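You operate a simulated robot arm through the tools that you are given. There is no shell and no other tool. Be economical: measure what you need, move in short steps, check, and stop when the job is done.

Carry out the task below with a simulated robot arm. There is one attempt and no reset: what you move stays moved.

TASK
Stir the open cup in the cup stand, then load it into the vacuum pot.
Fine: stir until even, stick back on the drip paper, dome shut over the cup.

It is judged by the outcome, as a careful person would: the job done as asked, and still so three seconds after it is handed in. It fails if anything else is knocked over, pushed out of place, dropped, spilled or broken.

THE ROBOT
A 6-joint arm with a two-finger parallel gripper, fixed in place. Base frame: the origin is at the foot of the arm, x ahead of it, y to its left, z up; the work surface is at about z = 0.85. Lengths are in m, angles in degrees, forces in N, time in s.
With the tool pointing down near the work surface it reaches from about 0.24 to 0.64 m from the base axis. Its first joint turns from -66.0 to 66.0 degrees. Payload 2.7 kg.
Tool frame: the origin (TCP) lies between the finger pads and is the grasp point; the fingertips stand 0.023 m ahead of it; z points along the fingers, y is the line along which they close. The gripper opens to 0.094 m. The fingers are 0.038 m wide and 0.01 m thick; the gripper's body (0.054 by 0.096 m) begins 0.039 m behind the TCP.
Orientation is told as [roll, pitch, yaw] about the base's x, y, z axes, in that order, counted from this pose: with the fingers straight down and closing along the base's y, the tool's x points along the base's -x, its y along +y and its z along -z.

THE INTERFACE
- The arm moves only by the tool step_arm. Its argument "motion" is a list of rows, each an object (a shift or turn left out is 0, a gripper value left out holds the last) with "slide": the shift along the tool's x, y, z in units of 300 mm (1.0 is 300 mm), a list of three; "rotation": the turn, a rotation vector about the tool's x, y, z in units of 90 degrees (1.0 is 90 degrees), a list of three. In form: [{"slide": [x, y, z], "rotation": [rx, ry, rz]}, ...]. A call has 1 to 8 rows; each row is the pose to reach, as a shift and turn from the pose commanded when the call began, along the tool's axes at that moment. "fingers" is the closure in counts, from 0 (fully open) to 255 (shut), set as the call begins (left out, the last holds). A call with a number of a shift or a turn outside -1 to 1 is refused whole. A row lasts 0.2 s, in which the tool goes at most 0.05 m and 8.6 degrees; a call with a longer step from one row to the next is refused whole, and so is a gripper value outside its range. A pose out of reach is approached as far as the arm can. The call stops where the force on the tool passes 70 N (or 10 N more than at its start, if that is more) or the arm is blocked; 0.2 s more then pass. The fingers move at their own pace (about 0.045 m/s each) and stop on an object; they squeeze with about 32 N. The grip force told is the motor's: it shows also when the fingers shut on nothing. Time passes only in rows, and 0.2 s behind the last, so rows that repeat a pose let the fingers close. It gives the time, the measured TCP pose, the force on the tool (base axes), the opening and the grip force at its end, in the units of the frame above (readings bear some noise).
- Cameras (640 x 400 px; columns grow to the right, rows downward): "scene" is fixed at [0.0997, -0.4434, 1.398]; the picture's right is [0.68, -0.73, 0.00], its down [-0.37, -0.34, -0.87] and it looks along [0.64, 0.59, -0.50] (base axes); focal length 345 px, centre (320, 200). "wrist" rides on the gripper at [-0.039, 0, -0.044] in the tool frame; the picture's right is [0.00, -1.00, 0.00], its down [0.97, 0.00, -0.24] and it looks along [0.24, 0.00, 0.97] (tool axes); focal length 218 px, centre (320, 200).
- camera(camera): a new picture of that camera. No time passes.
- measure_at(camera, pixels): for up to 12 pixels [column, row] of the newest picture of that camera ("zoom" is the newest enlarged one), the place [x, y, z] in the base frame of the surface seen there, good to about 0.002 m, but the place of the scene camera against the robot may be out by one fixed shift of up to 0.025 m in any direction. No time passes.
- inspect(camera, box): a new picture of the part [left, top, right, bottom] of that camera's present view, enlarged. No time passes.
- sign_off(): hands the job in; it is judged then, once.

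Work in short steps. Measure before you move; look again where a grasp or a placing could have gone wrong, and mend it. You have 80 turns and 38 pictures in all, the two below and enlarged ones among them. Open the gripper and draw the arm clear of the work before you hand the job in, unless the task says otherwise; then end with one line.

The tools are called after "Call:" as a command line: name --argument value ..., lists and objects as JSON in quotes. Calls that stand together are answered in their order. step_arm: Moves the arm, as the interface text tells. Its arguments: {"type":"object","properties":{"motion":{"type":"array","items":{"type":"object","properties":{"slide":{"type":"array","items":{"type":"number"}},"rotation":{"type":"array","items":{"type":"number"}}}}},"fingers":{"type":"number"}},"required":["motion"]} The other tools are called the same way: camera (camera) takes a picture; measure_at (camera, pixels) gives the place of the surface under pixels of a picture; inspect (camera, box) takes an enlarged picture of a part of a camera's view; sign_off () hands the job in.

At the start:

```text
time: 0.0
tcp_pos: [0.3953, -0.0774, 1.2568]
tcp_rot: [0.0, -0.1, 0.0]
ft_force: [0.4, 0.3, 0.3]
gripper_width: 0.094
finger_force: 0.1
```

scene: 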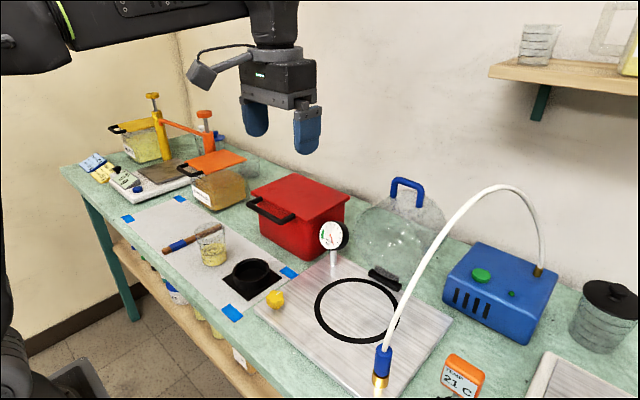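
wrist: 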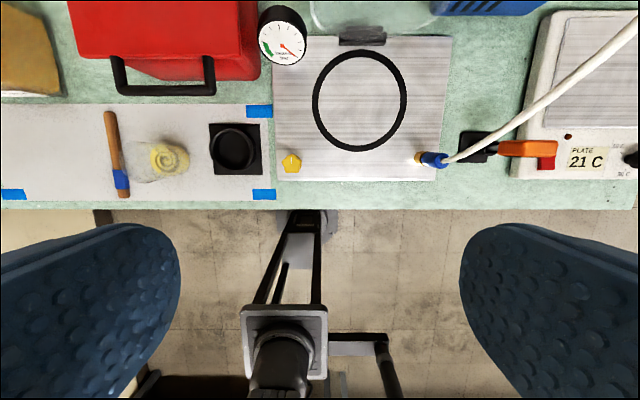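

I'll look closer at the cup, stick, dome and plate.

Call:
inspect --camera "scene" --box '[120, 180, 320, 320]'

Call:
inspect --camera "scene" --box '[250, 160, 480, 400]'

Call:
inspect --camera "wrist" --box '[80, 80, 320, 220]'

```text
2.86 times, centred on (220, 250) of scene
```

zoom: 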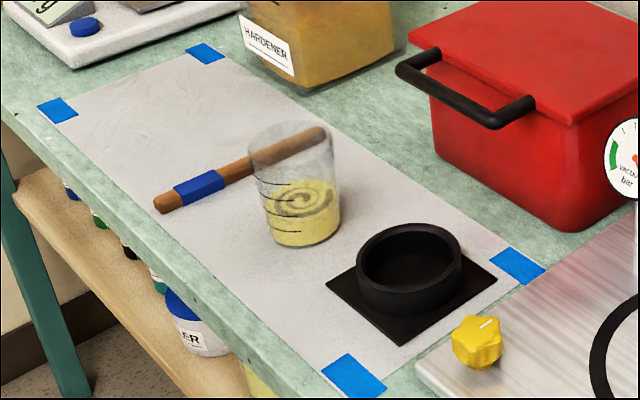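

```text
1.67 times, centred on (365, 280) of scene
```

zoom: 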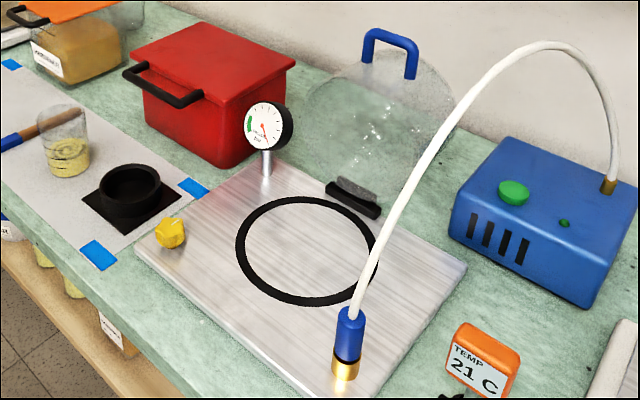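

```text
2.67 times, centred on (200, 150) of wrist
```

zoom: 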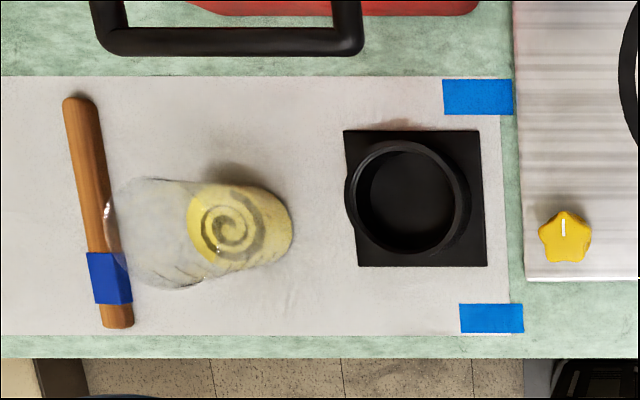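

The cup stands on the paper beside the empty black stand. I'll measure the cup, stand, stick, plate and dome features.

Call:
measure_at --camera "zoom" --pixels '[[80, 105], [100, 180], [110, 278], [118, 320], [415, 148], [409, 200], [350, 200], [466, 200], [230, 228], [345, 132], [486, 265], [565, 228]]'

Call:
camera --camera "scene"

Call:
camera --camera "wrist"

Call:
measure_at --camera "wrist" --pixels '[[313, 100], [406, 100], [360, 52], [360, 148], [360, 100], [362, 37], [282, 35], [430, 158], [140, 155], [182, 155], [160, 135], [160, 180]]'

Call:
measure_at --camera "scene" --pixels '[[408, 182], [393, 185], [423, 190], [408, 198], [385, 280], [380, 270], [400, 240], [360, 225], [440, 225], [252, 262], [275, 297], [332, 235]]'

```text
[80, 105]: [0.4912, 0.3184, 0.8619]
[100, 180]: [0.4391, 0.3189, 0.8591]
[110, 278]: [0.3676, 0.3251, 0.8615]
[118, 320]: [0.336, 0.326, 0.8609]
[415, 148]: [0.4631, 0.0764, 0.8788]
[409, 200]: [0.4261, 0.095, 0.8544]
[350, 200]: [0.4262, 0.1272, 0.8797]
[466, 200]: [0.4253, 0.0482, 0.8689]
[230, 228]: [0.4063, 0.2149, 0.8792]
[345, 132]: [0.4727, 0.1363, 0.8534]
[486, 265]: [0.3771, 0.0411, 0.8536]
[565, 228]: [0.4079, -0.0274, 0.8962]
```

```text
32 pictures are left
```

scene: 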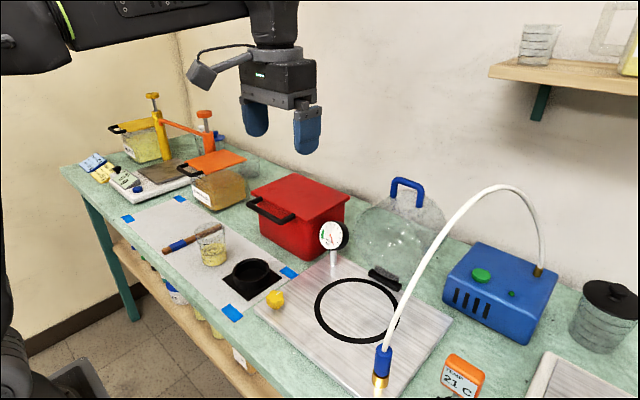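

```text
31 pictures are left
```

wrist: 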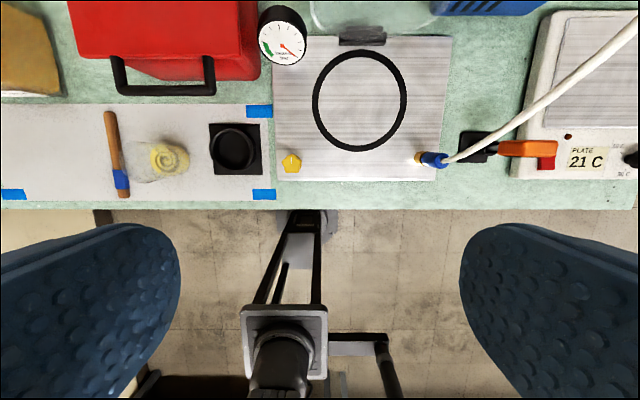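

```text
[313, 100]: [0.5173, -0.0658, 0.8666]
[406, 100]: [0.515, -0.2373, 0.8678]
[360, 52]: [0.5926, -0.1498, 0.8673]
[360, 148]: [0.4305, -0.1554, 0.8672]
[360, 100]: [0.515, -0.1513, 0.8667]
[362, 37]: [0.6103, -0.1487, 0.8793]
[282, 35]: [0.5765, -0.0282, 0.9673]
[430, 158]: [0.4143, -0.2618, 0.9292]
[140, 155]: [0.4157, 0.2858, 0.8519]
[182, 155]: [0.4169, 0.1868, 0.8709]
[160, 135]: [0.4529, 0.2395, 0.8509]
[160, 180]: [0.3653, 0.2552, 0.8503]
```

```text
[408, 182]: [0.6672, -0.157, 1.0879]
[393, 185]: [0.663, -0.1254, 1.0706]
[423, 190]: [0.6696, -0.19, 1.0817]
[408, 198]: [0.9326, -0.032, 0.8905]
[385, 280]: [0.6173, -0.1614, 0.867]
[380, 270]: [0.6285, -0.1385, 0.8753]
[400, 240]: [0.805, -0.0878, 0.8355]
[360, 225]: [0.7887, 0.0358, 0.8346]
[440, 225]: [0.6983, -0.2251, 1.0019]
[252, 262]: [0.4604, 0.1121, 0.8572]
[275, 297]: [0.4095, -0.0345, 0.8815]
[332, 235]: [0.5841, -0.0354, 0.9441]
```

Call:
inspect --camera "scene" --box '[335, 165, 463, 300]'

Call:
inspect --camera "wrist" --box '[260, 0, 460, 120]'

```text
2.96 times, centred on (399, 232) of scene
```

zoom: 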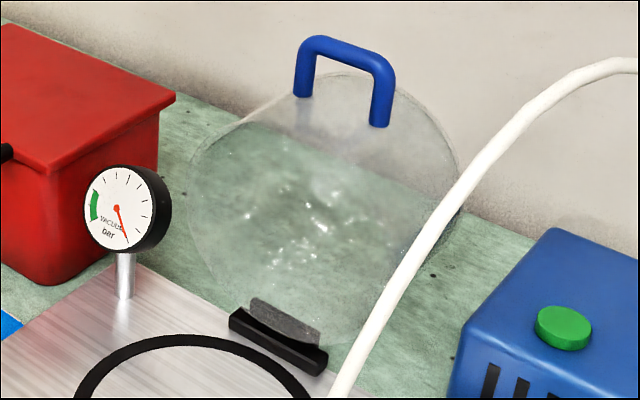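

```text
3.20 times, centred on (360, 60) of wrist
```

zoom: 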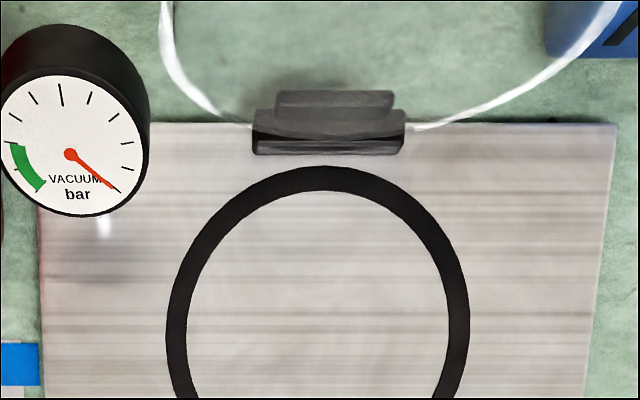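

The dome is hinged at x≈0.613, tipped back with its handle up at about (0.66, -0.15, 1.09). First I move above the cup for a closer look.

Call:
step_arm --motion '[{"slide": [0, 0.13, 0.05]}, {"slide": [0, 0.26, 0.1]}, {"slide": [0, 0.39, 0.15]}, {"slide": [0, 0.52, 0.2]}, {"slide": [0, 0.65, 0.25]}, {"slide": [0, 0.78, 0.32]}, {"slide": [0, 0.91, 0.38]}, {"slide": [0, 0.97, 0.43]}]'

Call:
camera --camera "wrist"

```text
time: 1.8
tcp_pos: [0.3958, 0.2165, 1.1272]
tcp_rot: [0.0, -0.1, 0.0]
ft_force: [-0.4, -0.7, 0.6]
gripper_width: 0.0939
finger_force: 0.0
```

```text
28 pictures are left
```

wrist: 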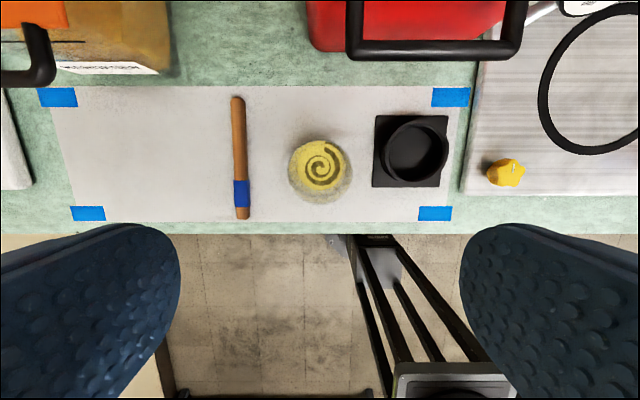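

Call:
inspect --camera "wrist" --box '[220, 85, 460, 235]'

Call:
measure_at --camera "wrist" --pixels '[[319, 170], [293, 165], [345, 165], [319, 141], [238, 100], [239, 150], [242, 215], [235, 205], [248, 205], [413, 117], [384, 150], [448, 150]]'

```text
2.67 times, centred on (340, 160) of wrist
```

zoom: 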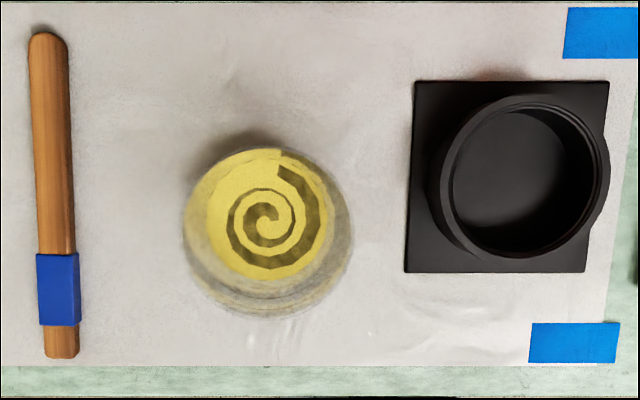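

```text
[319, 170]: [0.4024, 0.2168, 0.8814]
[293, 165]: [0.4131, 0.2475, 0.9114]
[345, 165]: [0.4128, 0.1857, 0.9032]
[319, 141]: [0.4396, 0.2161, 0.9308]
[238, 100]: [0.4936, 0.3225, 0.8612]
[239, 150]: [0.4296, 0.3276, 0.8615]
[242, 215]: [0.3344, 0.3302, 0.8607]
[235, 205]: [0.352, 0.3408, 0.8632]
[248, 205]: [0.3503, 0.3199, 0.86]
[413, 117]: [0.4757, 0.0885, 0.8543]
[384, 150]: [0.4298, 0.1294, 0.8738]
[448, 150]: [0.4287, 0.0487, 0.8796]
```

Cup centre ≈ (0.407, 0.2165), rim z≈0.933; stand hole centre ≈ (0.426, 0.089), rim z≈0.88. Descending around the cup's upper part.

Call:
step_arm --motion '[{"slide": [-0.0375, 0, 0.15]}, {"slide": [-0.0375, 0, 0.3]}, {"slide": [-0.0375, 0, 0.43]}, {"slide": [-0.0375, 0, 0.53]}, {"slide": [-0.0375, 0, 0.6]}, {"slide": [-0.0375, 0, 0.66]}, {"slide": [-0.0375, 0, 0.7]}, {"slide": [-0.0375, 0, 0.731]}]' --fingers 0

Call:
inspect --camera "scene" --box '[130, 170, 290, 310]'

```text
time: 3.6
tcp_pos: [0.4036, 0.2115, 0.9071]
tcp_rot: [0.0, 0.1, 0.0]
ft_force: [0.7, -0.4, 0.8]
gripper_width: 0.0941
finger_force: 0.0
```

```text
2.86 times, centred on (210, 240) of scene
```

zoom: 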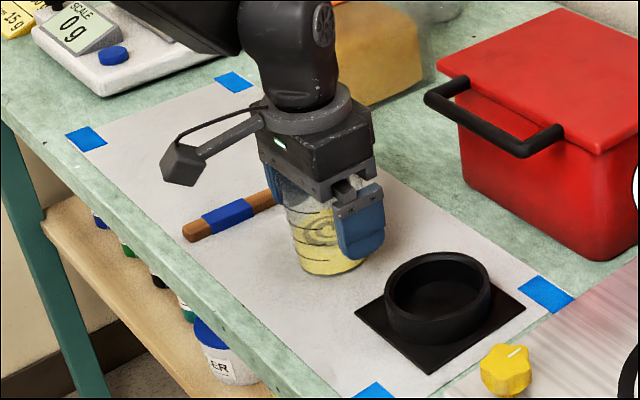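

Fingers straddle the cup. Nudging +y ~3 mm, then closing.

Call:
step_arm --motion '[{"slide": [0, 0.01, 0]}, {"slide": [0, 0.01, 0]}]'

Call:
step_arm --motion '[{"slide": [0, 0, 0]}, {"slide": [0, 0, 0]}, {"slide": [0, 0, 0]}, {"slide": [0, 0, 0]}, {"slide": [0, 0, 0]}, {"slide": [0, 0, 0]}]' --fingers 255

```text
time: 4.2
tcp_pos: [0.4048, 0.2161, 0.9083]
tcp_rot: [0.0, 0.0, 0.0]
ft_force: [-0.5, -1.2, -0.2]
gripper_width: 0.094
finger_force: 0.0
```

```text
time: 5.6
tcp_pos: [0.4036, 0.2162, 0.9077]
tcp_rot: [-0.1, 0.0, 0.1]
ft_force: [-0.1, 0.1, 0.1]
gripper_width: 0.0673
finger_force: 31.9
```

Gripped at 0.067 m. Lift 60 mm and carry above the stand.

Call:
step_arm --motion '[{"slide": [0, 0, -0.1]}, {"slide": [0, 0, -0.2]}, {"slide": [-0.02, -0.1, -0.2]}, {"slide": [-0.04, -0.2, -0.2]}, {"slide": [-0.067, -0.3, -0.2]}, {"slide": [-0.067, -0.38, -0.2]}, {"slide": [-0.067, -0.424, -0.2]}, {"slide": [-0.067, -0.424, -0.2]}]'

Call:
camera --camera "wrist"

Call:
inspect --camera "scene" --box '[170, 160, 330, 320]'

```text
time: 7.4
tcp_pos: [0.4259, 0.0884, 0.9698]
tcp_rot: [0.0, 0.0, -0.1]
ft_force: [-0.2, 0.5, -1.1]
gripper_width: 0.0659
finger_force: 31.7
```

```text
25 pictures are left
```

wrist: 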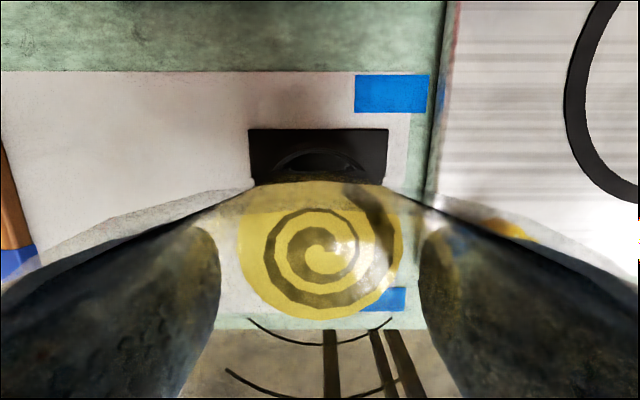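

```text
2.50 times, centred on (250, 240) of scene
```

zoom: 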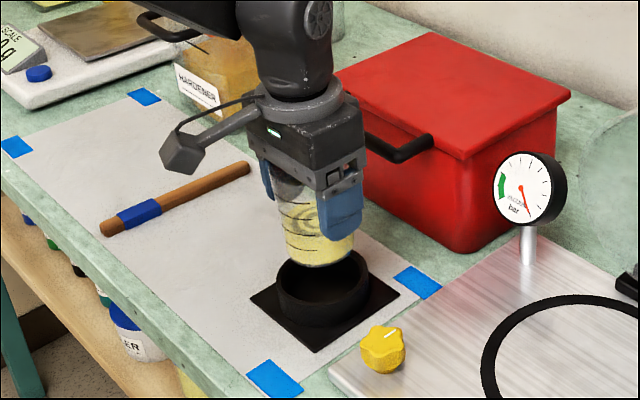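

Cup looks centred over the hole (offset ≲1–2 mm). Lower slowly.

Call:
step_arm --motion '[{"slide": [0, 0, 0.03]}, {"slide": [0, 0, 0.06]}, {"slide": [0, 0, 0.09]}, {"slide": [0, 0, 0.12]}, {"slide": [0, 0, 0.145]}, {"slide": [0, 0, 0.165]}, {"slide": [0, 0, 0.175]}, {"slide": [0, 0, 0.182]}]'

Call:
inspect --camera "scene" --box '[190, 200, 310, 320]'

```text
time: 9.2
tcp_pos: [0.4242, 0.09, 0.9135]
tcp_rot: [0.0, -0.1, -0.1]
ft_force: [-0.4, 0.5, -1.2]
gripper_width: 0.066
finger_force: 32.5
```

```text
3.33 times, centred on (250, 260) of scene
```

zoom: 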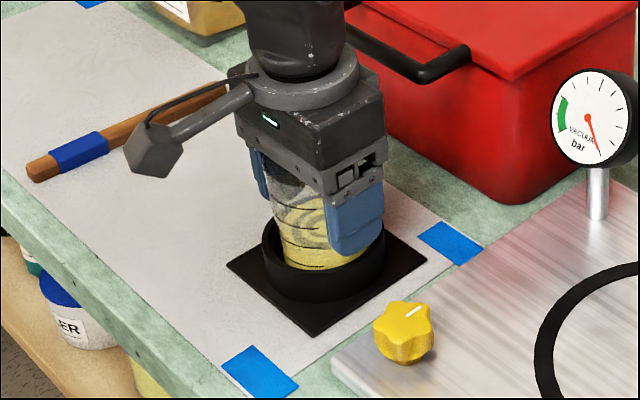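

Cup is inside the ring with no side contact. Lower a few mm until contact, then open.

Call:
step_arm --motion '[{"slide": [0, 0, 0.004]}, {"slide": [0, 0, 0.008]}, {"slide": [0, 0, 0.012]}, {"slide": [0, 0, 0.012]}]'

```text
time: 10.2
tcp_pos: [0.4258, 0.0894, 0.9113]
tcp_rot: [0.0, -0.2, 0.0]
ft_force: [-8.0, -1.2, 16.9]
gripper_width: 0.0662
finger_force: 31.7
```

Seated (17 N). Release and rise.

Call:
step_arm --motion '[{"slide": [0, 0, -0.005]}, {"slide": [0, 0, -0.005]}, {"slide": [0, 0, -0.005]}, {"slide": [0, 0, -0.005]}]' --fingers 0

Call:
step_arm --motion '[{"slide": [0, 0, -0.05]}, {"slide": [0, 0, -0.12]}, {"slide": [0, 0, -0.25]}, {"slide": [0, 0, -0.38]}, {"slide": [0, 0.1, -0.48]}, {"slide": [0, 0.25, -0.48]}, {"slide": [0, 0.4, -0.48]}]'

Call:
camera --camera "wrist"

```text
time: 11.2
tcp_pos: [0.426, 0.0901, 0.9125]
tcp_rot: [0.0, 0.0, 0.0]
ft_force: [-1.1, -0.5, 0.1]
gripper_width: 0.0939
finger_force: 0.0
```

```text
time: 12.8
tcp_pos: [0.424, 0.2137, 1.0563]
tcp_rot: [0.1, 0.0, 0.0]
ft_force: [1.2, -0.2, 0.3]
gripper_width: 0.0941
finger_force: 0.1
```

```text
22 pictures are left
```

wrist: 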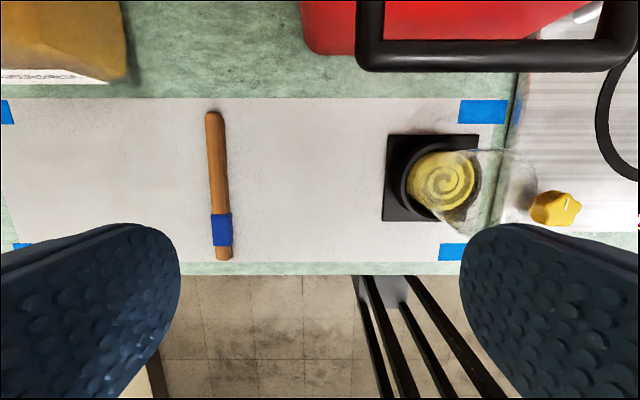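

Cup sits in the stand. Now measuring the stick in this view, especially the blue grip band.

Call:
measure_at --camera "wrist" --pixels '[[214, 114], [217, 150], [220, 200], [222, 230], [213, 230], [231, 230], [224, 257], [222, 215], [223, 245], [250, 230], [455, 185], [447, 180]]'

Call:
inspect --camera "wrist" --box '[180, 100, 280, 270]'

```text
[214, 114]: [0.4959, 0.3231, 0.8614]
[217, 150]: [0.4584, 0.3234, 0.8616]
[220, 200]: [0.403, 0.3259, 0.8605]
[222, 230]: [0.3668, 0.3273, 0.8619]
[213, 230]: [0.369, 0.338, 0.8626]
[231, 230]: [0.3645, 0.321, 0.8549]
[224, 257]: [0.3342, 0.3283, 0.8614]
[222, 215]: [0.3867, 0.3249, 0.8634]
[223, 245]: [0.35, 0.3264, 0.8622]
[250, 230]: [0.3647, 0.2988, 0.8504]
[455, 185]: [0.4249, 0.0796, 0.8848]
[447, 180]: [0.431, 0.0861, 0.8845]
```

```text
2.35 times, centred on (230, 185) of wrist
```

zoom: 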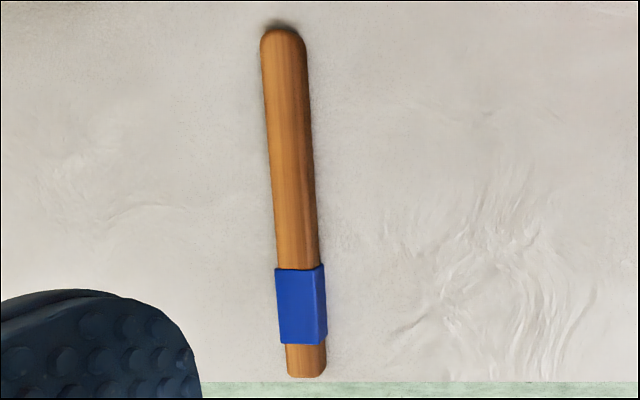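

Band centre ≈ (0.368, 0.328), stick along x with −1.8° yaw. Move over and descend to TCP z≈0.876.

Call:
step_arm --motion '[{"slide": [0.05, 0.1, 0.08]}, {"slide": [0.1, 0.2, 0.17]}, {"slide": [0.15, 0.3, 0.27], "rotation": [0, 0, 0.02]}, {"slide": [0.19, 0.378, 0.37], "rotation": [0, 0, 0.02]}, {"slide": [0.19, 0.378, 0.47], "rotation": [0, 0, 0.02]}, {"slide": [0.19, 0.378, 0.54], "rotation": [0, 0, 0.02]}, {"slide": [0.19, 0.378, 0.58], "rotation": [0, 0, 0.02]}, {"slide": [0.19, 0.378, 0.6], "rotation": [0, 0, 0.02]}]'

Call:
camera --camera "wrist"

```text
time: 14.6
tcp_pos: [0.3677, 0.3224, 0.8741]
tcp_rot: [0.1, 0.0, -1.9]
ft_force: [0.6, -0.2, 0.7]
gripper_width: 0.0941
finger_force: 0.1
```

```text
20 pictures are left
```

wrist: 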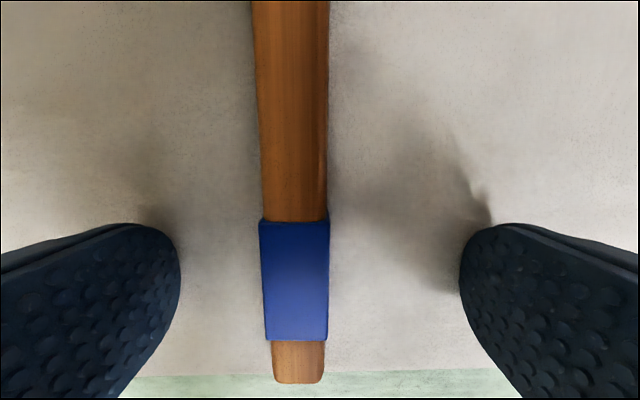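

Band centred along the fingers (rows 218–340); shift +y 6 mm and close.

Call:
step_arm --motion '[{"slide": [0, 0.02, 0]}, {"slide": [0, 0.02, 0]}]'

Call:
step_arm --motion '[{"slide": [0, 0, 0]}, {"slide": [0, 0, 0]}, {"slide": [0, 0, 0]}, {"slide": [0, 0, 0]}, {"slide": [0, 0, 0]}, {"slide": [0, 0, 0]}, {"slide": [0, 0, 0]}, {"slide": [0, 0, 0]}]' --fingers 255

```text
time: 15.2
tcp_pos: [0.3693, 0.3295, 0.8746]
tcp_rot: [0.0, 0.0, -1.8]
ft_force: [-0.5, -0.1, 1.0]
gripper_width: 0.0939
finger_force: 0.1
```

```text
time: 17.0
tcp_pos: [0.3684, 0.3286, 0.8756]
tcp_rot: [0.0, 0.0, -1.7]
ft_force: [0.1, 0.0, 0.6]
gripper_width: 0.0165
finger_force: 31.9
```

Stick gripped (16.5 mm). Lift and start yawing so the tip swings to +y.

Call:
step_arm --motion '[{"slide": [0, 0, -0.1]}, {"slide": [0, 0, -0.2], "rotation": [0, 0, -0.08]}, {"slide": [0, 0, -0.32], "rotation": [0, 0, -0.17]}, {"slide": [0, -0.05, -0.44], "rotation": [0, 0, -0.26]}, {"slide": [0, -0.1, -0.56], "rotation": [0, 0, -0.35]}, {"slide": [0, -0.15, -0.66], "rotation": [0, 0, -0.44]}, {"slide": [0, -0.2, -0.76], "rotation": [0, 0, -0.53]}, {"slide": [0, -0.25, -0.82], "rotation": [0, 0, -0.62]}]'

Call:
step_arm --motion '[{"rotation": [0, 0, -0.09]}, {"rotation": [0, 0, -0.18]}, {"rotation": [0, 0, -0.27]}, {"rotation": [0, 0, -0.36]}]'

Call:
camera --camera "scene"

```text
time: 18.8
tcp_pos: [0.3654, 0.2526, 1.121]
tcp_rot: [0.0, 0.0, 54.2]
ft_force: [0.4, 0.1, 0.7]
gripper_width: 0.0167
finger_force: 31.8
```

```text
time: 19.8
tcp_pos: [0.366, 0.2539, 1.1216]
tcp_rot: [-0.1, 0.0, 86.6]
ft_force: [-0.3, -0.3, -0.4]
gripper_width: 0.0167
finger_force: 31.8
```

```text
19 pictures are left
```

scene: 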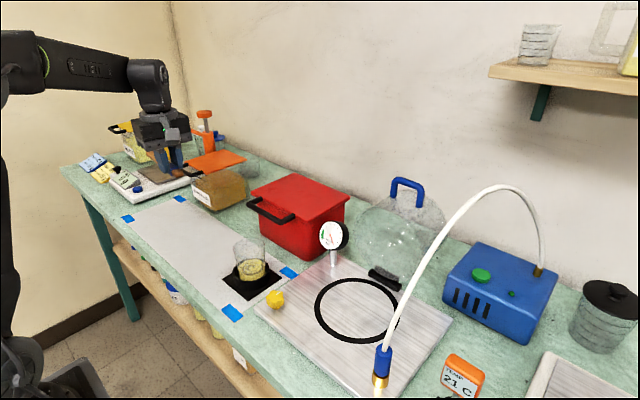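

Now tilt about the tool's y so the stick tip swings down (60°).

Call:
step_arm --motion '[{"rotation": [0, 0.09, 0]}, {"rotation": [0, 0.18, 0]}, {"rotation": [0, 0.27, 0]}, {"rotation": [0, 0.36, 0]}, {"rotation": [0, 0.45, 0]}, {"rotation": [0, 0.54, 0]}, {"rotation": [0, 0.63, 0]}, {"rotation": [0, 0.72, 0]}]'

Call:
camera --camera "scene"

```text
time: 21.6
tcp_pos: [0.3621, 0.2281, 1.0996]
tcp_rot: [-0.3, 64.7, 86.3]
ft_force: [0.2, 0.2, -0.8]
gripper_width: 0.0165
finger_force: 31.7
out of reach, approached as far as the arm can: row 7, 8
```

```text
18 pictures are left
```

scene: 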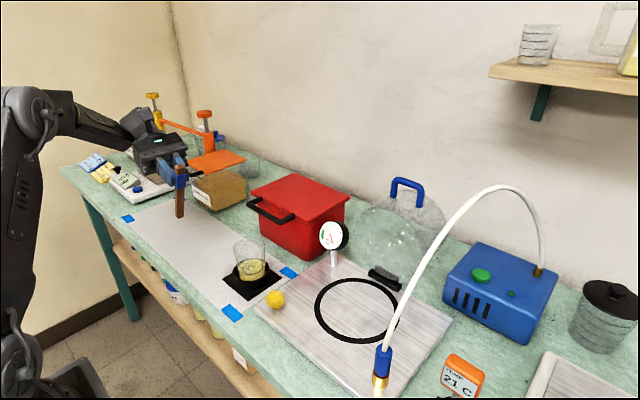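

Reach was limited out at +y (likely joint 1). Move above the cup with the current tilt first.

Call:
step_arm --motion '[{"slide": [0.05, -0.047, 0.075]}, {"slide": [0.1, -0.095, 0.15]}, {"slide": [0.15, -0.142, 0.225]}, {"slide": [0.2, -0.19, 0.3]}, {"slide": [0.251, -0.237, 0.376]}, {"slide": [0.251, -0.237, 0.376]}]'

```text
time: 23.0
tcp_pos: [0.4236, 0.0901, 1.121]
tcp_rot: [0.0, 64.8, 86.4]
ft_force: [0.2, -0.3, -1.0]
gripper_width: 0.0168
finger_force: 31.7
```

Reached as wanted. Add 16° more tilt here toward ~80°.

Call:
step_arm --motion '[{"rotation": [0, 0.085, 0]}, {"rotation": [0, 0.17, 0]}, {"rotation": [0, 0.17, 0]}]'

Call:
inspect --camera "scene" --box '[140, 90, 340, 310]'

Call:
camera --camera "wrist"

```text
time: 23.8
tcp_pos: [0.424, 0.091, 1.119]
tcp_rot: [-0.1, 80.1, 86.4]
ft_force: [-0.8, -0.7, 0.4]
gripper_width: 0.0167
finger_force: 31.8
```

```text
1.82 times, centred on (240, 200) of scene
```

zoom: 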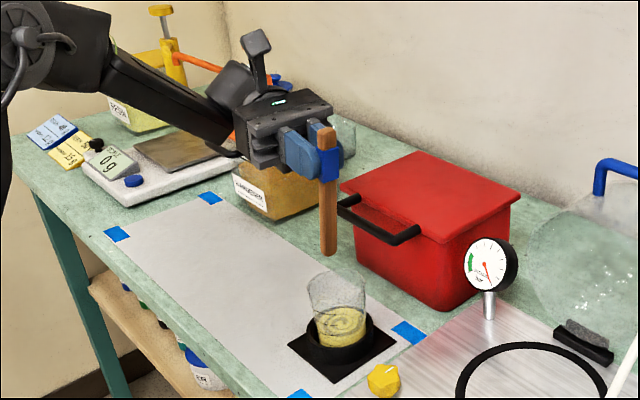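

```text
16 pictures are left
```

wrist: 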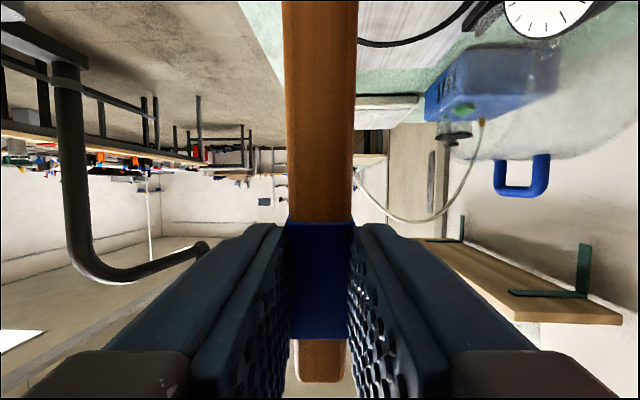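

Stick nearly vertical above the cup. Check tip against the cup in the scene zoom.

Call:
measure_at --camera "zoom" --pixels '[[329, 252], [329, 245], [328, 190], [341, 325], [318, 325], [366, 325], [342, 349], [290, 346], [340, 383], [393, 338], [346, 308]]'

```text
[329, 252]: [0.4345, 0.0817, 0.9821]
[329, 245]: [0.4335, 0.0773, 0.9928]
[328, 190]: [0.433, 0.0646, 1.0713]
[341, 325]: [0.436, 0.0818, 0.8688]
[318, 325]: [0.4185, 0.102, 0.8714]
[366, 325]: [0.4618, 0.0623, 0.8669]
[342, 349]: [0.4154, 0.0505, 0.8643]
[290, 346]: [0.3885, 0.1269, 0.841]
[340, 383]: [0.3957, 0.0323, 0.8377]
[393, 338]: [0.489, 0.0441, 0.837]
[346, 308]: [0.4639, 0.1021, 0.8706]
```

Tip ≈ (0.424, 0.093, ~0.99), centred over the cup. Lower ~0.115 m gently.

Call:
step_arm --motion '[{"slide": [-0.08, -0.005, 0.014]}, {"slide": [-0.16, -0.005, 0.028]}, {"slide": [-0.22, -0.005, 0.038]}, {"slide": [-0.27, -0.005, 0.047]}, {"slide": [-0.31, -0.005, 0.054]}, {"slide": [-0.345, -0.005, 0.06]}, {"slide": [-0.3776, -0.005, 0.066]}, {"slide": [-0.3776, -0.005, 0.066]}]'

Call:
inspect --camera "scene" --box '[190, 180, 310, 310]'

```text
time: 25.6
tcp_pos: [0.4267, 0.0899, 1.0059]
tcp_rot: [-0.1, 80.1, 86.3]
ft_force: [0.5, -1.6, -0.6]
gripper_width: 0.0164
finger_force: 31.8
```

```text
3.08 times, centred on (250, 245) of scene
```

zoom: 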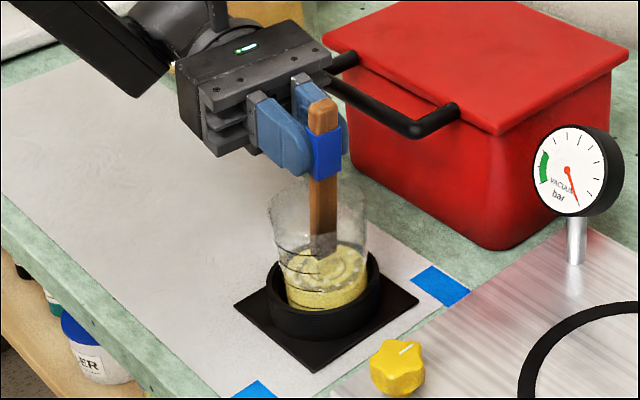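

Tip just at/under the surface. Lower 9 mm more in small steps, watching force.

Call:
step_arm --motion '[{"slide": [-0.01, 0, 0.0017]}, {"slide": [-0.02, 0, 0.0035]}, {"slide": [-0.03, 0, 0.005]}, {"slide": [-0.03, 0, 0.005]}]'

Call:
inspect --camera "scene" --box '[210, 210, 290, 290]'

```text
time: 26.6
tcp_pos: [0.4256, 0.0923, 0.9951]
tcp_rot: [0.0, 80.1, 86.4]
ft_force: [-0.2, -0.1, -0.2]
gripper_width: 0.0167
finger_force: 31.8
```

```text
5.00 times, centred on (250, 250) of scene
```

zoom: 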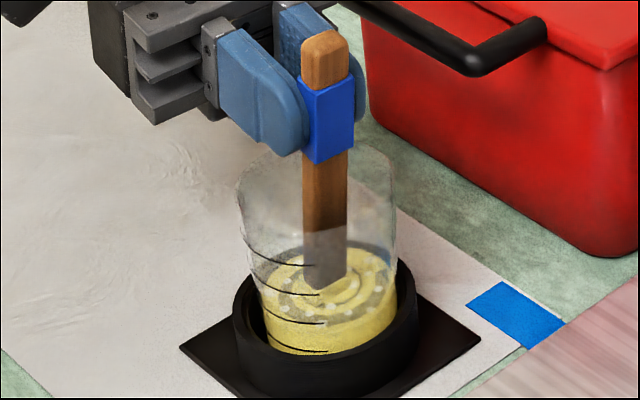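

Tip is in the mix, no contact force. Stir one circle of 12 mm radius, checking force.

Call:
step_arm --motion '[{"slide": [0, -0.04, -0.0024]}, {"slide": [-0.0049, -0.0265, -0.0295]}, {"slide": [-0.007, 0.0024, -0.0393]}, {"slide": [-0.0049, 0.0299, -0.0261]}, {"slide": [0, 0.04, 0.0024]}, {"slide": [0.0049, 0.0265, 0.0295]}, {"slide": [0.007, -0.0024, 0.0393]}, {"slide": [0.0049, -0.0299, 0.0261]}]'

Call:
step_arm --motion '[{"slide": [-0.0049, -0.0101, -0.0285]}, {"slide": [-0.0098, 0.0034, -0.0556]}, {"slide": [-0.0119, 0.0323, -0.0654]}, {"slide": [-0.0098, 0.0598, -0.0522]}, {"slide": [-0.0049, 0.0699, -0.0237]}, {"slide": [0, 0.0564, 0.0034]}, {"slide": [0.0021, 0.0275, 0.0132]}, {"slide": [0, 0, 0]}]'

Call:
inspect --camera "scene" --box '[210, 210, 290, 290]'

```text
time: 28.4
tcp_pos: [0.4339, 0.0813, 0.9948]
tcp_rot: [0.0, 80.1, 86.5]
ft_force: [-0.1, -0.7, 0.0]
gripper_width: 0.0167
finger_force: 32.1
```

```text
time: 30.2
tcp_pos: [0.4359, 0.0833, 0.9964]
tcp_rot: [0.0, 80.1, 86.4]
ft_force: [-0.5, -0.3, -0.2]
gripper_width: 0.0167
finger_force: 32.3
```

```text
5.00 times, centred on (250, 250) of scene
```

zoom: 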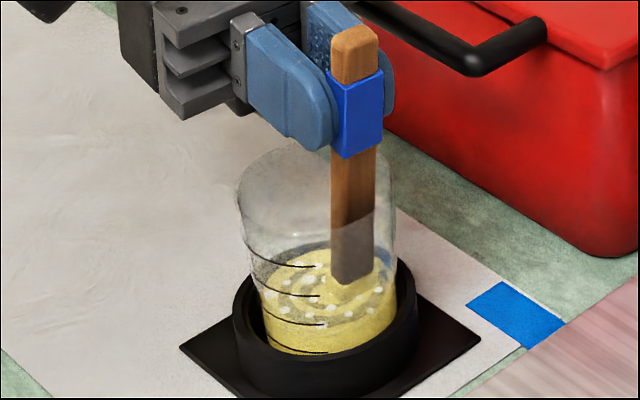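

Swirl is fading, bubbles forming. Keep stirring.

Call:
step_arm --motion '[{"slide": [-0.0049, -0.0101, -0.0285]}, {"slide": [-0.0098, 0.0034, -0.0556]}, {"slide": [-0.0119, 0.0323, -0.0654]}, {"slide": [-0.0098, 0.0598, -0.0522]}, {"slide": [-0.0049, 0.0699, -0.0237]}, {"slide": [0, 0.0564, 0.0034]}, {"slide": [0.0021, 0.0275, 0.0132]}, {"slide": [0, 0, 0]}]'

Call:
step_arm --motion '[{"slide": [-0.0049, -0.0101, -0.0285]}, {"slide": [-0.0098, 0.0034, -0.0556]}, {"slide": [-0.0119, 0.0323, -0.0654]}, {"slide": [-0.0098, 0.0598, -0.0522]}, {"slide": [-0.0049, 0.0699, -0.0237]}, {"slide": [0, 0.0564, 0.0034]}, {"slide": [0.0021, 0.0275, 0.0132]}, {"slide": [0, 0, 0]}]'

Call:
step_arm --motion '[{"slide": [-0.0049, -0.0101, -0.0285]}, {"slide": [-0.0098, 0.0034, -0.0556]}, {"slide": [-0.0119, 0.0323, -0.0654]}, {"slide": [-0.0098, 0.0598, -0.0522]}, {"slide": [-0.0049, 0.0699, -0.0237]}, {"slide": [0, 0.0564, 0.0034]}, {"slide": [0.0021, 0.0275, 0.0132]}, {"slide": [0, 0, 0]}]'

Call:
step_arm --motion '[{"slide": [-0.0049, -0.0101, -0.0285]}, {"slide": [-0.0098, 0.0034, -0.0556]}, {"slide": [-0.0119, 0.0323, -0.0654]}, {"slide": [-0.0098, 0.0598, -0.0522]}, {"slide": [-0.0049, 0.0699, -0.0237]}, {"slide": [0, 0.0564, 0.0034]}, {"slide": [0.0021, 0.0275, 0.0132]}, {"slide": [0, 0, 0]}]'

Call:
inspect --camera "scene" --box '[210, 210, 290, 290]'

```text
time: 32.0
tcp_pos: [0.4353, 0.082, 0.9957]
tcp_rot: [0.0, 80.0, 86.5]
ft_force: [0.9, 0.0, -0.5]
gripper_width: 0.0166
finger_force: 32.0
```

```text
time: 33.8
tcp_pos: [0.4346, 0.0811, 0.9966]
tcp_rot: [0.0, 80.1, 86.5]
ft_force: [0.1, -1.1, 0.3]
gripper_width: 0.0167
finger_force: 31.9
```

```text
time: 35.6
tcp_pos: [0.4356, 0.0826, 0.9948]
tcp_rot: [-0.1, 80.2, 86.3]
ft_force: [-0.4, -0.4, -0.8]
gripper_width: 0.0168
finger_force: 32.1
```

```text
time: 37.4
tcp_pos: [0.4355, 0.0813, 0.9945]
tcp_rot: [-0.1, 80.0, 86.3]
ft_force: [0.1, 0.1, -0.2]
gripper_width: 0.0169
finger_force: 32.5
```

```text
5.00 times, centred on (250, 250) of scene
```

zoom: 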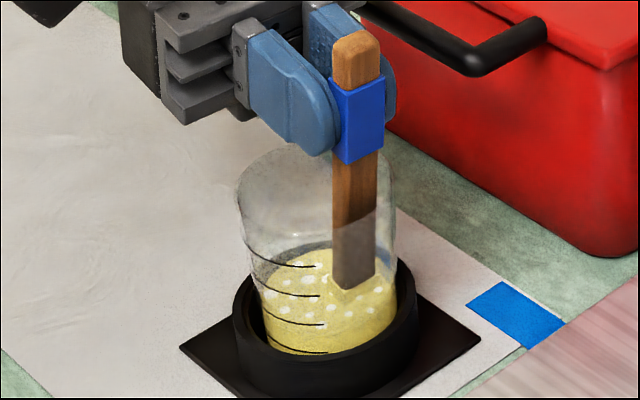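

The swirl is gone and the mix is even. Two more circles for margin, then centre and lift out.

Call:
step_arm --motion '[{"slide": [-0.0049, -0.0101, -0.0285]}, {"slide": [-0.0098, 0.0034, -0.0556]}, {"slide": [-0.0119, 0.0323, -0.0654]}, {"slide": [-0.0098, 0.0598, -0.0522]}, {"slide": [-0.0049, 0.0699, -0.0237]}, {"slide": [0, 0.0564, 0.0034]}, {"slide": [0.0021, 0.0275, 0.0132]}, {"slide": [0, 0, 0]}]'

Call:
step_arm --motion '[{"slide": [-0.0049, -0.0101, -0.0285]}, {"slide": [-0.0098, 0.0034, -0.0556]}, {"slide": [-0.0119, 0.0323, -0.0654]}, {"slide": [-0.0098, 0.0598, -0.0522]}, {"slide": [-0.0049, 0.0699, -0.0237]}, {"slide": [0, 0.0564, 0.0034]}, {"slide": [0.0021, 0.0275, 0.0132]}, {"slide": [-0.0049, 0.0299, -0.0261]}]'

Call:
step_arm --motion '[{"slide": [0.03, 0, -0.005]}, {"slide": [0.08, 0, -0.014]}, {"slide": [0.15, 0, -0.026]}, {"slide": [0.22, 0, -0.038]}, {"slide": [0.3, 0, -0.052]}, {"slide": [0.38, 0, -0.066]}, {"slide": [0.427, 0, -0.0747]}, {"slide": [0.427, 0, -0.0747]}]'

Call:
inspect --camera "scene" --box '[150, 110, 310, 300]'

```text
time: 39.2
tcp_pos: [0.4362, 0.081, 0.9953]
tcp_rot: [-0.1, 80.1, 86.3]
ft_force: [0.0, 0.7, -0.1]
gripper_width: 0.0165
finger_force: 31.8
```

```text
time: 41.0
tcp_pos: [0.4269, 0.09, 0.9976]
tcp_rot: [0.1, 80.1, 86.4]
ft_force: [0.5, 0.3, -0.4]
gripper_width: 0.0166
finger_force: 31.8
```

```text
time: 42.8
tcp_pos: [0.4263, 0.0889, 1.1257]
tcp_rot: [0.1, 80.1, 86.4]
ft_force: [-1.0, -0.2, -0.4]
gripper_width: 0.0165
finger_force: 32.2
```

```text
2.11 times, centred on (230, 205) of scene
```

zoom: 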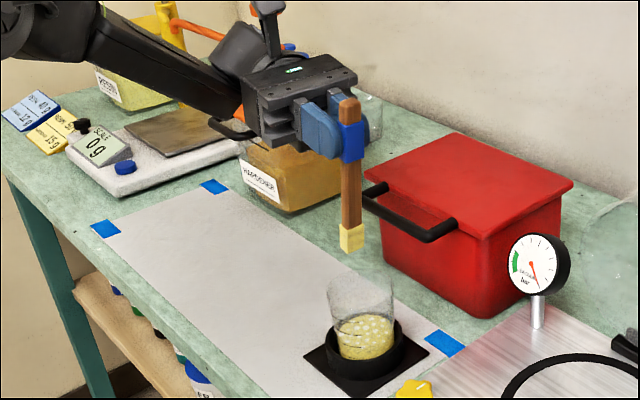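

Stick lifted clear, tip coated, cup even. Undo the extra tilt, then retrace back over the paper.

Call:
step_arm --motion '[{"rotation": [0, -0.085, 0]}, {"rotation": [0, -0.17, 0]}, {"rotation": [0, -0.17, 0]}]'

Call:
step_arm --motion '[{"slide": [-0.038, 0.047, -0.08]}, {"slide": [-0.076, 0.094, -0.16]}, {"slide": [-0.114, 0.142, -0.24]}, {"slide": [-0.153, 0.19, -0.32]}, {"slide": [-0.191, 0.237, -0.404]}, {"slide": [-0.191, 0.237, -0.404]}]'

Call:
step_arm --motion '[{"rotation": [0, -0.09, 0]}, {"rotation": [0, -0.18, 0]}, {"rotation": [0, -0.27, 0]}, {"rotation": [0, -0.36, 0]}, {"rotation": [0, -0.45, 0]}, {"rotation": [0, -0.54, 0]}, {"rotation": [0, -0.63, 0]}, {"rotation": [0, -0.7189, 0]}]'

```text
time: 43.6
tcp_pos: [0.4254, 0.0898, 1.1252]
tcp_rot: [0.0, 64.7, 86.4]
ft_force: [0.2, -0.4, 0.7]
gripper_width: 0.0166
finger_force: 31.8
```

```text
time: 45.0
tcp_pos: [0.3622, 0.2157, 1.1119]
tcp_rot: [-0.2, 64.7, 86.5]
ft_force: [-0.3, 0.7, -0.5]
gripper_width: 0.0167
finger_force: 32.0
out of reach, approached as far as the arm can: row 5, 6
```

```text
time: 46.8
tcp_pos: [0.3635, 0.2157, 1.1131]
tcp_rot: [-0.1, -0.1, 86.4]
ft_force: [-0.1, 0.0, 0.1]
gripper_width: 0.0166
finger_force: 32.0
```

Call:
step_arm --motion '[{"rotation": [0, 0, 0.09]}, {"rotation": [0, 0, 0.18]}, {"rotation": [0, 0, 0.27]}, {"rotation": [0, 0, 0.36]}, {"rotation": [0, 0, 0.45]}, {"rotation": [0, 0, 0.54]}, {"rotation": [0, 0, 0.63]}, {"rotation": [0, 0, 0.72]}]'

Call:
step_arm --motion '[{"rotation": [0, 0, 0.09]}, {"rotation": [0, 0, 0.18]}, {"rotation": [0, 0, 0.26]}, {"rotation": [0, 0, 0.26]}]'

Call:
camera --camera "wrist"

```text
time: 48.6
tcp_pos: [0.3623, 0.2158, 1.1104]
tcp_rot: [-0.1, 0.0, 21.4]
ft_force: [-0.3, 0.0, -1.0]
gripper_width: 0.0165
finger_force: 32.2
```

```text
time: 49.6
tcp_pos: [0.3615, 0.2153, 1.1111]
tcp_rot: [0.0, 0.0, -2.0]
ft_force: [-0.1, 0.3, -0.4]
gripper_width: 0.0165
finger_force: 31.6
```

```text
10 pictures are left
```

wrist: 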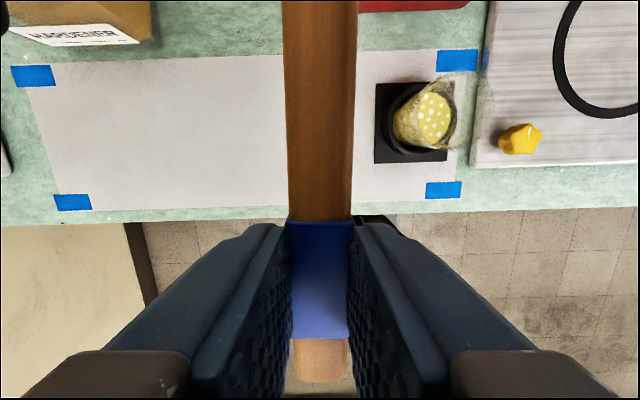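

Stick is back level, mirror of the original grasp. Return to the original spot and lower.

Call:
step_arm --motion '[{"slide": [0, 0.12, 0.05]}, {"slide": [-0.005, 0.25, 0.12]}, {"slide": [-0.01, 0.35, 0.23]}, {"slide": [-0.01, 0.377, 0.36]}, {"slide": [-0.01, 0.377, 0.5]}, {"slide": [-0.01, 0.377, 0.63]}, {"slide": [-0.01, 0.377, 0.72]}, {"slide": [-0.01, 0.377, 0.765]}]'

Call:
step_arm --motion '[{"slide": [0, 0, 0.006]}, {"slide": [0, 0, 0.012]}, {"slide": [0, 0, 0.016]}, {"slide": [0, 0, 0.018]}, {"slide": [0, 0, 0.018]}]'

```text
time: 51.4
tcp_pos: [0.3692, 0.3291, 0.8797]
tcp_rot: [0.0, -0.1, -1.8]
ft_force: [0.1, -0.1, -1.0]
gripper_width: 0.0166
finger_force: 31.9
```

```text
time: 52.6
tcp_pos: [0.3702, 0.3277, 0.8755]
tcp_rot: [-0.1, 0.1, -1.8]
ft_force: [0.7, 0.5, -0.8]
gripper_width: 0.0163
finger_force: 31.8
```

At the pick height. One mm lower and check for contact, then release.

Call:
step_arm --motion '[{"slide": [0, 0, 0.003]}, {"slide": [0, 0, 0.004]}, {"slide": [0, 0, 0.004]}]'

Call:
step_arm --motion '[{"slide": [0, 0, 0]}, {"slide": [0, 0, 0]}, {"slide": [0, 0, 0]}, {"slide": [0, 0, 0]}, {"slide": [0, 0, 0]}, {"slide": [0, 0, 0]}]' --fingers 0

Call:
step_arm --motion '[{"slide": [0, 0, -0.08]}, {"slide": [0, 0, -0.2]}, {"slide": [0, 0, -0.35]}, {"slide": [0, -0.12, -0.45]}, {"slide": [0, -0.27, -0.5]}, {"slide": [-0.05, -0.42, -0.52]}, {"slide": [-0.1, -0.57, -0.52]}, {"slide": [-0.15, -0.7, -0.52], "rotation": [0, 0, -0.02]}]'

Call:
camera --camera "wrist"

```text
time: 53.4
tcp_pos: [0.3706, 0.3285, 0.8758]
tcp_rot: [-0.1, 0.0, -1.7]
ft_force: [-0.4, -0.3, 2.2]
gripper_width: 0.0164
finger_force: 31.8
```

```text
time: 54.8
tcp_pos: [0.3697, 0.3286, 0.8749]
tcp_rot: [0.0, 0.0, -1.8]
ft_force: [0.4, 0.2, -1.0]
gripper_width: 0.0939
finger_force: 0.1
```

```text
time: 56.6
tcp_pos: [0.4071, 0.1178, 1.0309]
tcp_rot: [-0.1, 0.0, 0.1]
ft_force: [-0.1, -0.5, 0.0]
gripper_width: 0.0938
finger_force: 0.1
```

```text
9 pictures are left
```

wrist: 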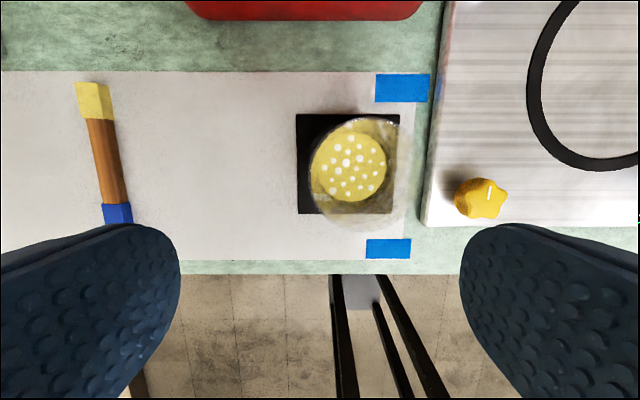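

Stick is back on the paper; cup untouched in the stand. Go back to the cup grasp pose (0.426, 0.0895, 0.912).

Call:
step_arm --motion '[{"slide": [-0.063, -0.094, 0]}, {"slide": [-0.063, -0.094, 0.07]}, {"slide": [-0.063, -0.094, 0.15]}, {"slide": [-0.063, -0.094, 0.23]}, {"slide": [-0.063, -0.094, 0.3]}, {"slide": [-0.063, -0.094, 0.36]}, {"slide": [-0.063, -0.094, 0.396]}, {"slide": [-0.063, -0.094, 0.396]}]'

Call:
step_arm --motion '[{"slide": [0, 0, 0]}, {"slide": [0, 0, 0]}, {"slide": [0, 0, 0]}, {"slide": [0, 0, 0]}, {"slide": [0, 0, 0]}, {"slide": [0, 0, 0]}]' --fingers 255

```text
time: 58.4
tcp_pos: [0.4261, 0.0878, 0.9126]
tcp_rot: [-0.1, 0.0, 0.1]
ft_force: [-0.6, -0.2, 0.6]
gripper_width: 0.0942
finger_force: 0.0
```

```text
time: 59.8
tcp_pos: [0.4249, 0.0866, 0.9134]
tcp_rot: [0.0, 0.0, 0.1]
ft_force: [0.6, -0.3, -0.4]
gripper_width: 0.0663
finger_force: 32.1
```

Gripped (0.066). Lift 0.1 m and carry along −y at x≈0.43 (clear of the gauge), then forward over the ring.

Call:
step_arm --motion '[{"slide": [0, 0, -0.08]}, {"slide": [0, 0, -0.2]}, {"slide": [0, 0, -0.333]}, {"slide": [0, -0.13, -0.333]}, {"slide": [0, -0.29, -0.333]}, {"slide": [0, -0.45, -0.333]}, {"slide": [0, -0.61, -0.333]}, {"slide": [0, -0.74, -0.333]}]'

Call:
step_arm --motion '[{"slide": [-0.1, -0.055, 0]}, {"slide": [-0.2, -0.055, 0.04]}, {"slide": [-0.27, -0.055, 0.1]}, {"slide": [-0.297, -0.055, 0.16]}, {"slide": [-0.297, -0.055, 0.18]}, {"slide": [-0.297, -0.055, 0.18]}]'

Call:
camera --camera "scene"

```text
time: 61.6
tcp_pos: [0.4262, -0.1349, 1.0126]
tcp_rot: [-0.1, -0.1, 0.2]
ft_force: [0.6, -0.5, -0.7]
gripper_width: 0.0663
finger_force: 31.9
```

```text
time: 63.0
tcp_pos: [0.5167, -0.1508, 0.9595]
tcp_rot: [-0.1, 0.0, 0.0]
ft_force: [0.3, 0.7, -1.4]
gripper_width: 0.0662
finger_force: 31.9
```

```text
8 pictures are left
```

scene: 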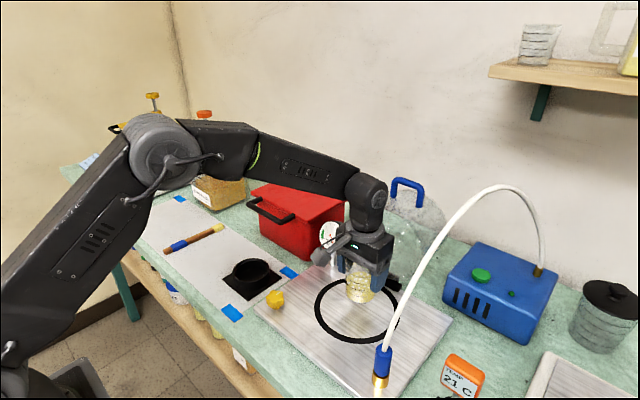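

Over the ring centre. Lower ~34 mm to the plate, slow at the end.

Call:
step_arm --motion '[{"slide": [0, 0, 0.04]}, {"slide": [0, 0, 0.075]}, {"slide": [0, 0, 0.095]}, {"slide": [0, 0, 0.103]}, {"slide": [0, 0, 0.108]}, {"slide": [0, 0, 0.108]}]'

Call:
step_arm --motion '[{"slide": [0, 0, 0.004]}, {"slide": [0, 0, 0.008]}, {"slide": [0, 0, 0.011]}, {"slide": [0, 0, 0.011]}]'

```text
time: 64.4
tcp_pos: [0.5154, -0.1508, 0.9271]
tcp_rot: [-0.1, 0.0, 0.1]
ft_force: [1.0, 0.9, -0.7]
gripper_width: 0.0661
finger_force: 31.9
```

```text
time: 65.4
tcp_pos: [0.5144, -0.1505, 0.9237]
tcp_rot: [-0.2, -0.1, 0.0]
ft_force: [-1.7, 0.4, 4.3]
gripper_width: 0.0663
finger_force: 31.9
```

Seated (4 N). Release and rise clear.

Call:
step_arm --motion '[{"slide": [0, 0, -0.003]}, {"slide": [0, 0, -0.003]}, {"slide": [0, 0, -0.003]}, {"slide": [0, 0, -0.003]}]' --fingers 0

Call:
step_arm --motion '[{"slide": [0, 0, -0.06]}, {"slide": [0, 0, -0.2]}, {"slide": [0, 0, -0.36]}, {"slide": [0, 0, -0.52]}, {"slide": [0, 0, -0.68]}, {"slide": [0, 0, -0.84]}, {"slide": [0, 0, -1.0]}, {"slide": [0, 0, -1.0]}]'

Call:
step_arm --motion '[{"slide": [-0.05, 0, -0.1]}, {"slide": [-0.1, 0, -0.2]}, {"slide": [-0.1, 0, -0.2]}]'

Call:
camera --camera "wrist"

```text
time: 66.4
tcp_pos: [0.514, -0.1502, 0.9247]
tcp_rot: [-0.1, 0.0, 0.0]
ft_force: [0.3, -0.5, -0.1]
gripper_width: 0.0939
finger_force: 0.0
```

```text
time: 68.2
tcp_pos: [0.5175, -0.1541, 1.2267]
tcp_rot: [0.0, 0.2, 0.1]
ft_force: [0.0, -0.2, 0.0]
gripper_width: 0.0938
finger_force: 0.0
```

```text
time: 69.0
tcp_pos: [0.508, -0.1459, 1.243]
tcp_rot: [-0.1, 0.1, 0.0]
ft_force: [0.2, -0.3, 0.2]
gripper_width: 0.094
finger_force: 0.1
out of reach, approached as far as the arm can: row 1, 2, 3
```

```text
7 pictures are left
```

wrist: 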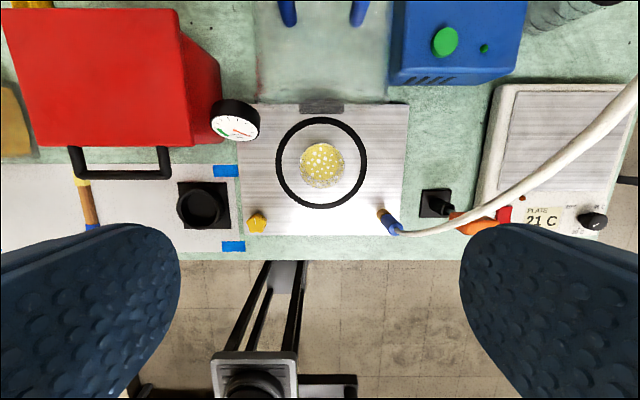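

Cup stands centred in the ring. Handle legs visible at (288,12), (358,12); measuring them and the cup.

Call:
measure_at --camera "wrist" --pixels '[[281, 5], [288, 5], [288, 14], [288, 22], [350, 5], [358, 5], [358, 14], [358, 22], [321, 108], [323, 155], [386, 222], [460, 190]]'

```text
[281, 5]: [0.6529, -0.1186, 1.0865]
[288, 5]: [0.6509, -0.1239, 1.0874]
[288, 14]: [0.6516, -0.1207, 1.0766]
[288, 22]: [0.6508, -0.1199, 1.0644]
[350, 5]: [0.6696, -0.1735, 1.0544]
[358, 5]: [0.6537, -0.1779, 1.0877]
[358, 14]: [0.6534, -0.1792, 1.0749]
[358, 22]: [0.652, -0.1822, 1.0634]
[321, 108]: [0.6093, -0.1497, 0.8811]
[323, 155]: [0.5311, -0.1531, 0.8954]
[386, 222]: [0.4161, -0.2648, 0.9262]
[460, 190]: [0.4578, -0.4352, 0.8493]
```

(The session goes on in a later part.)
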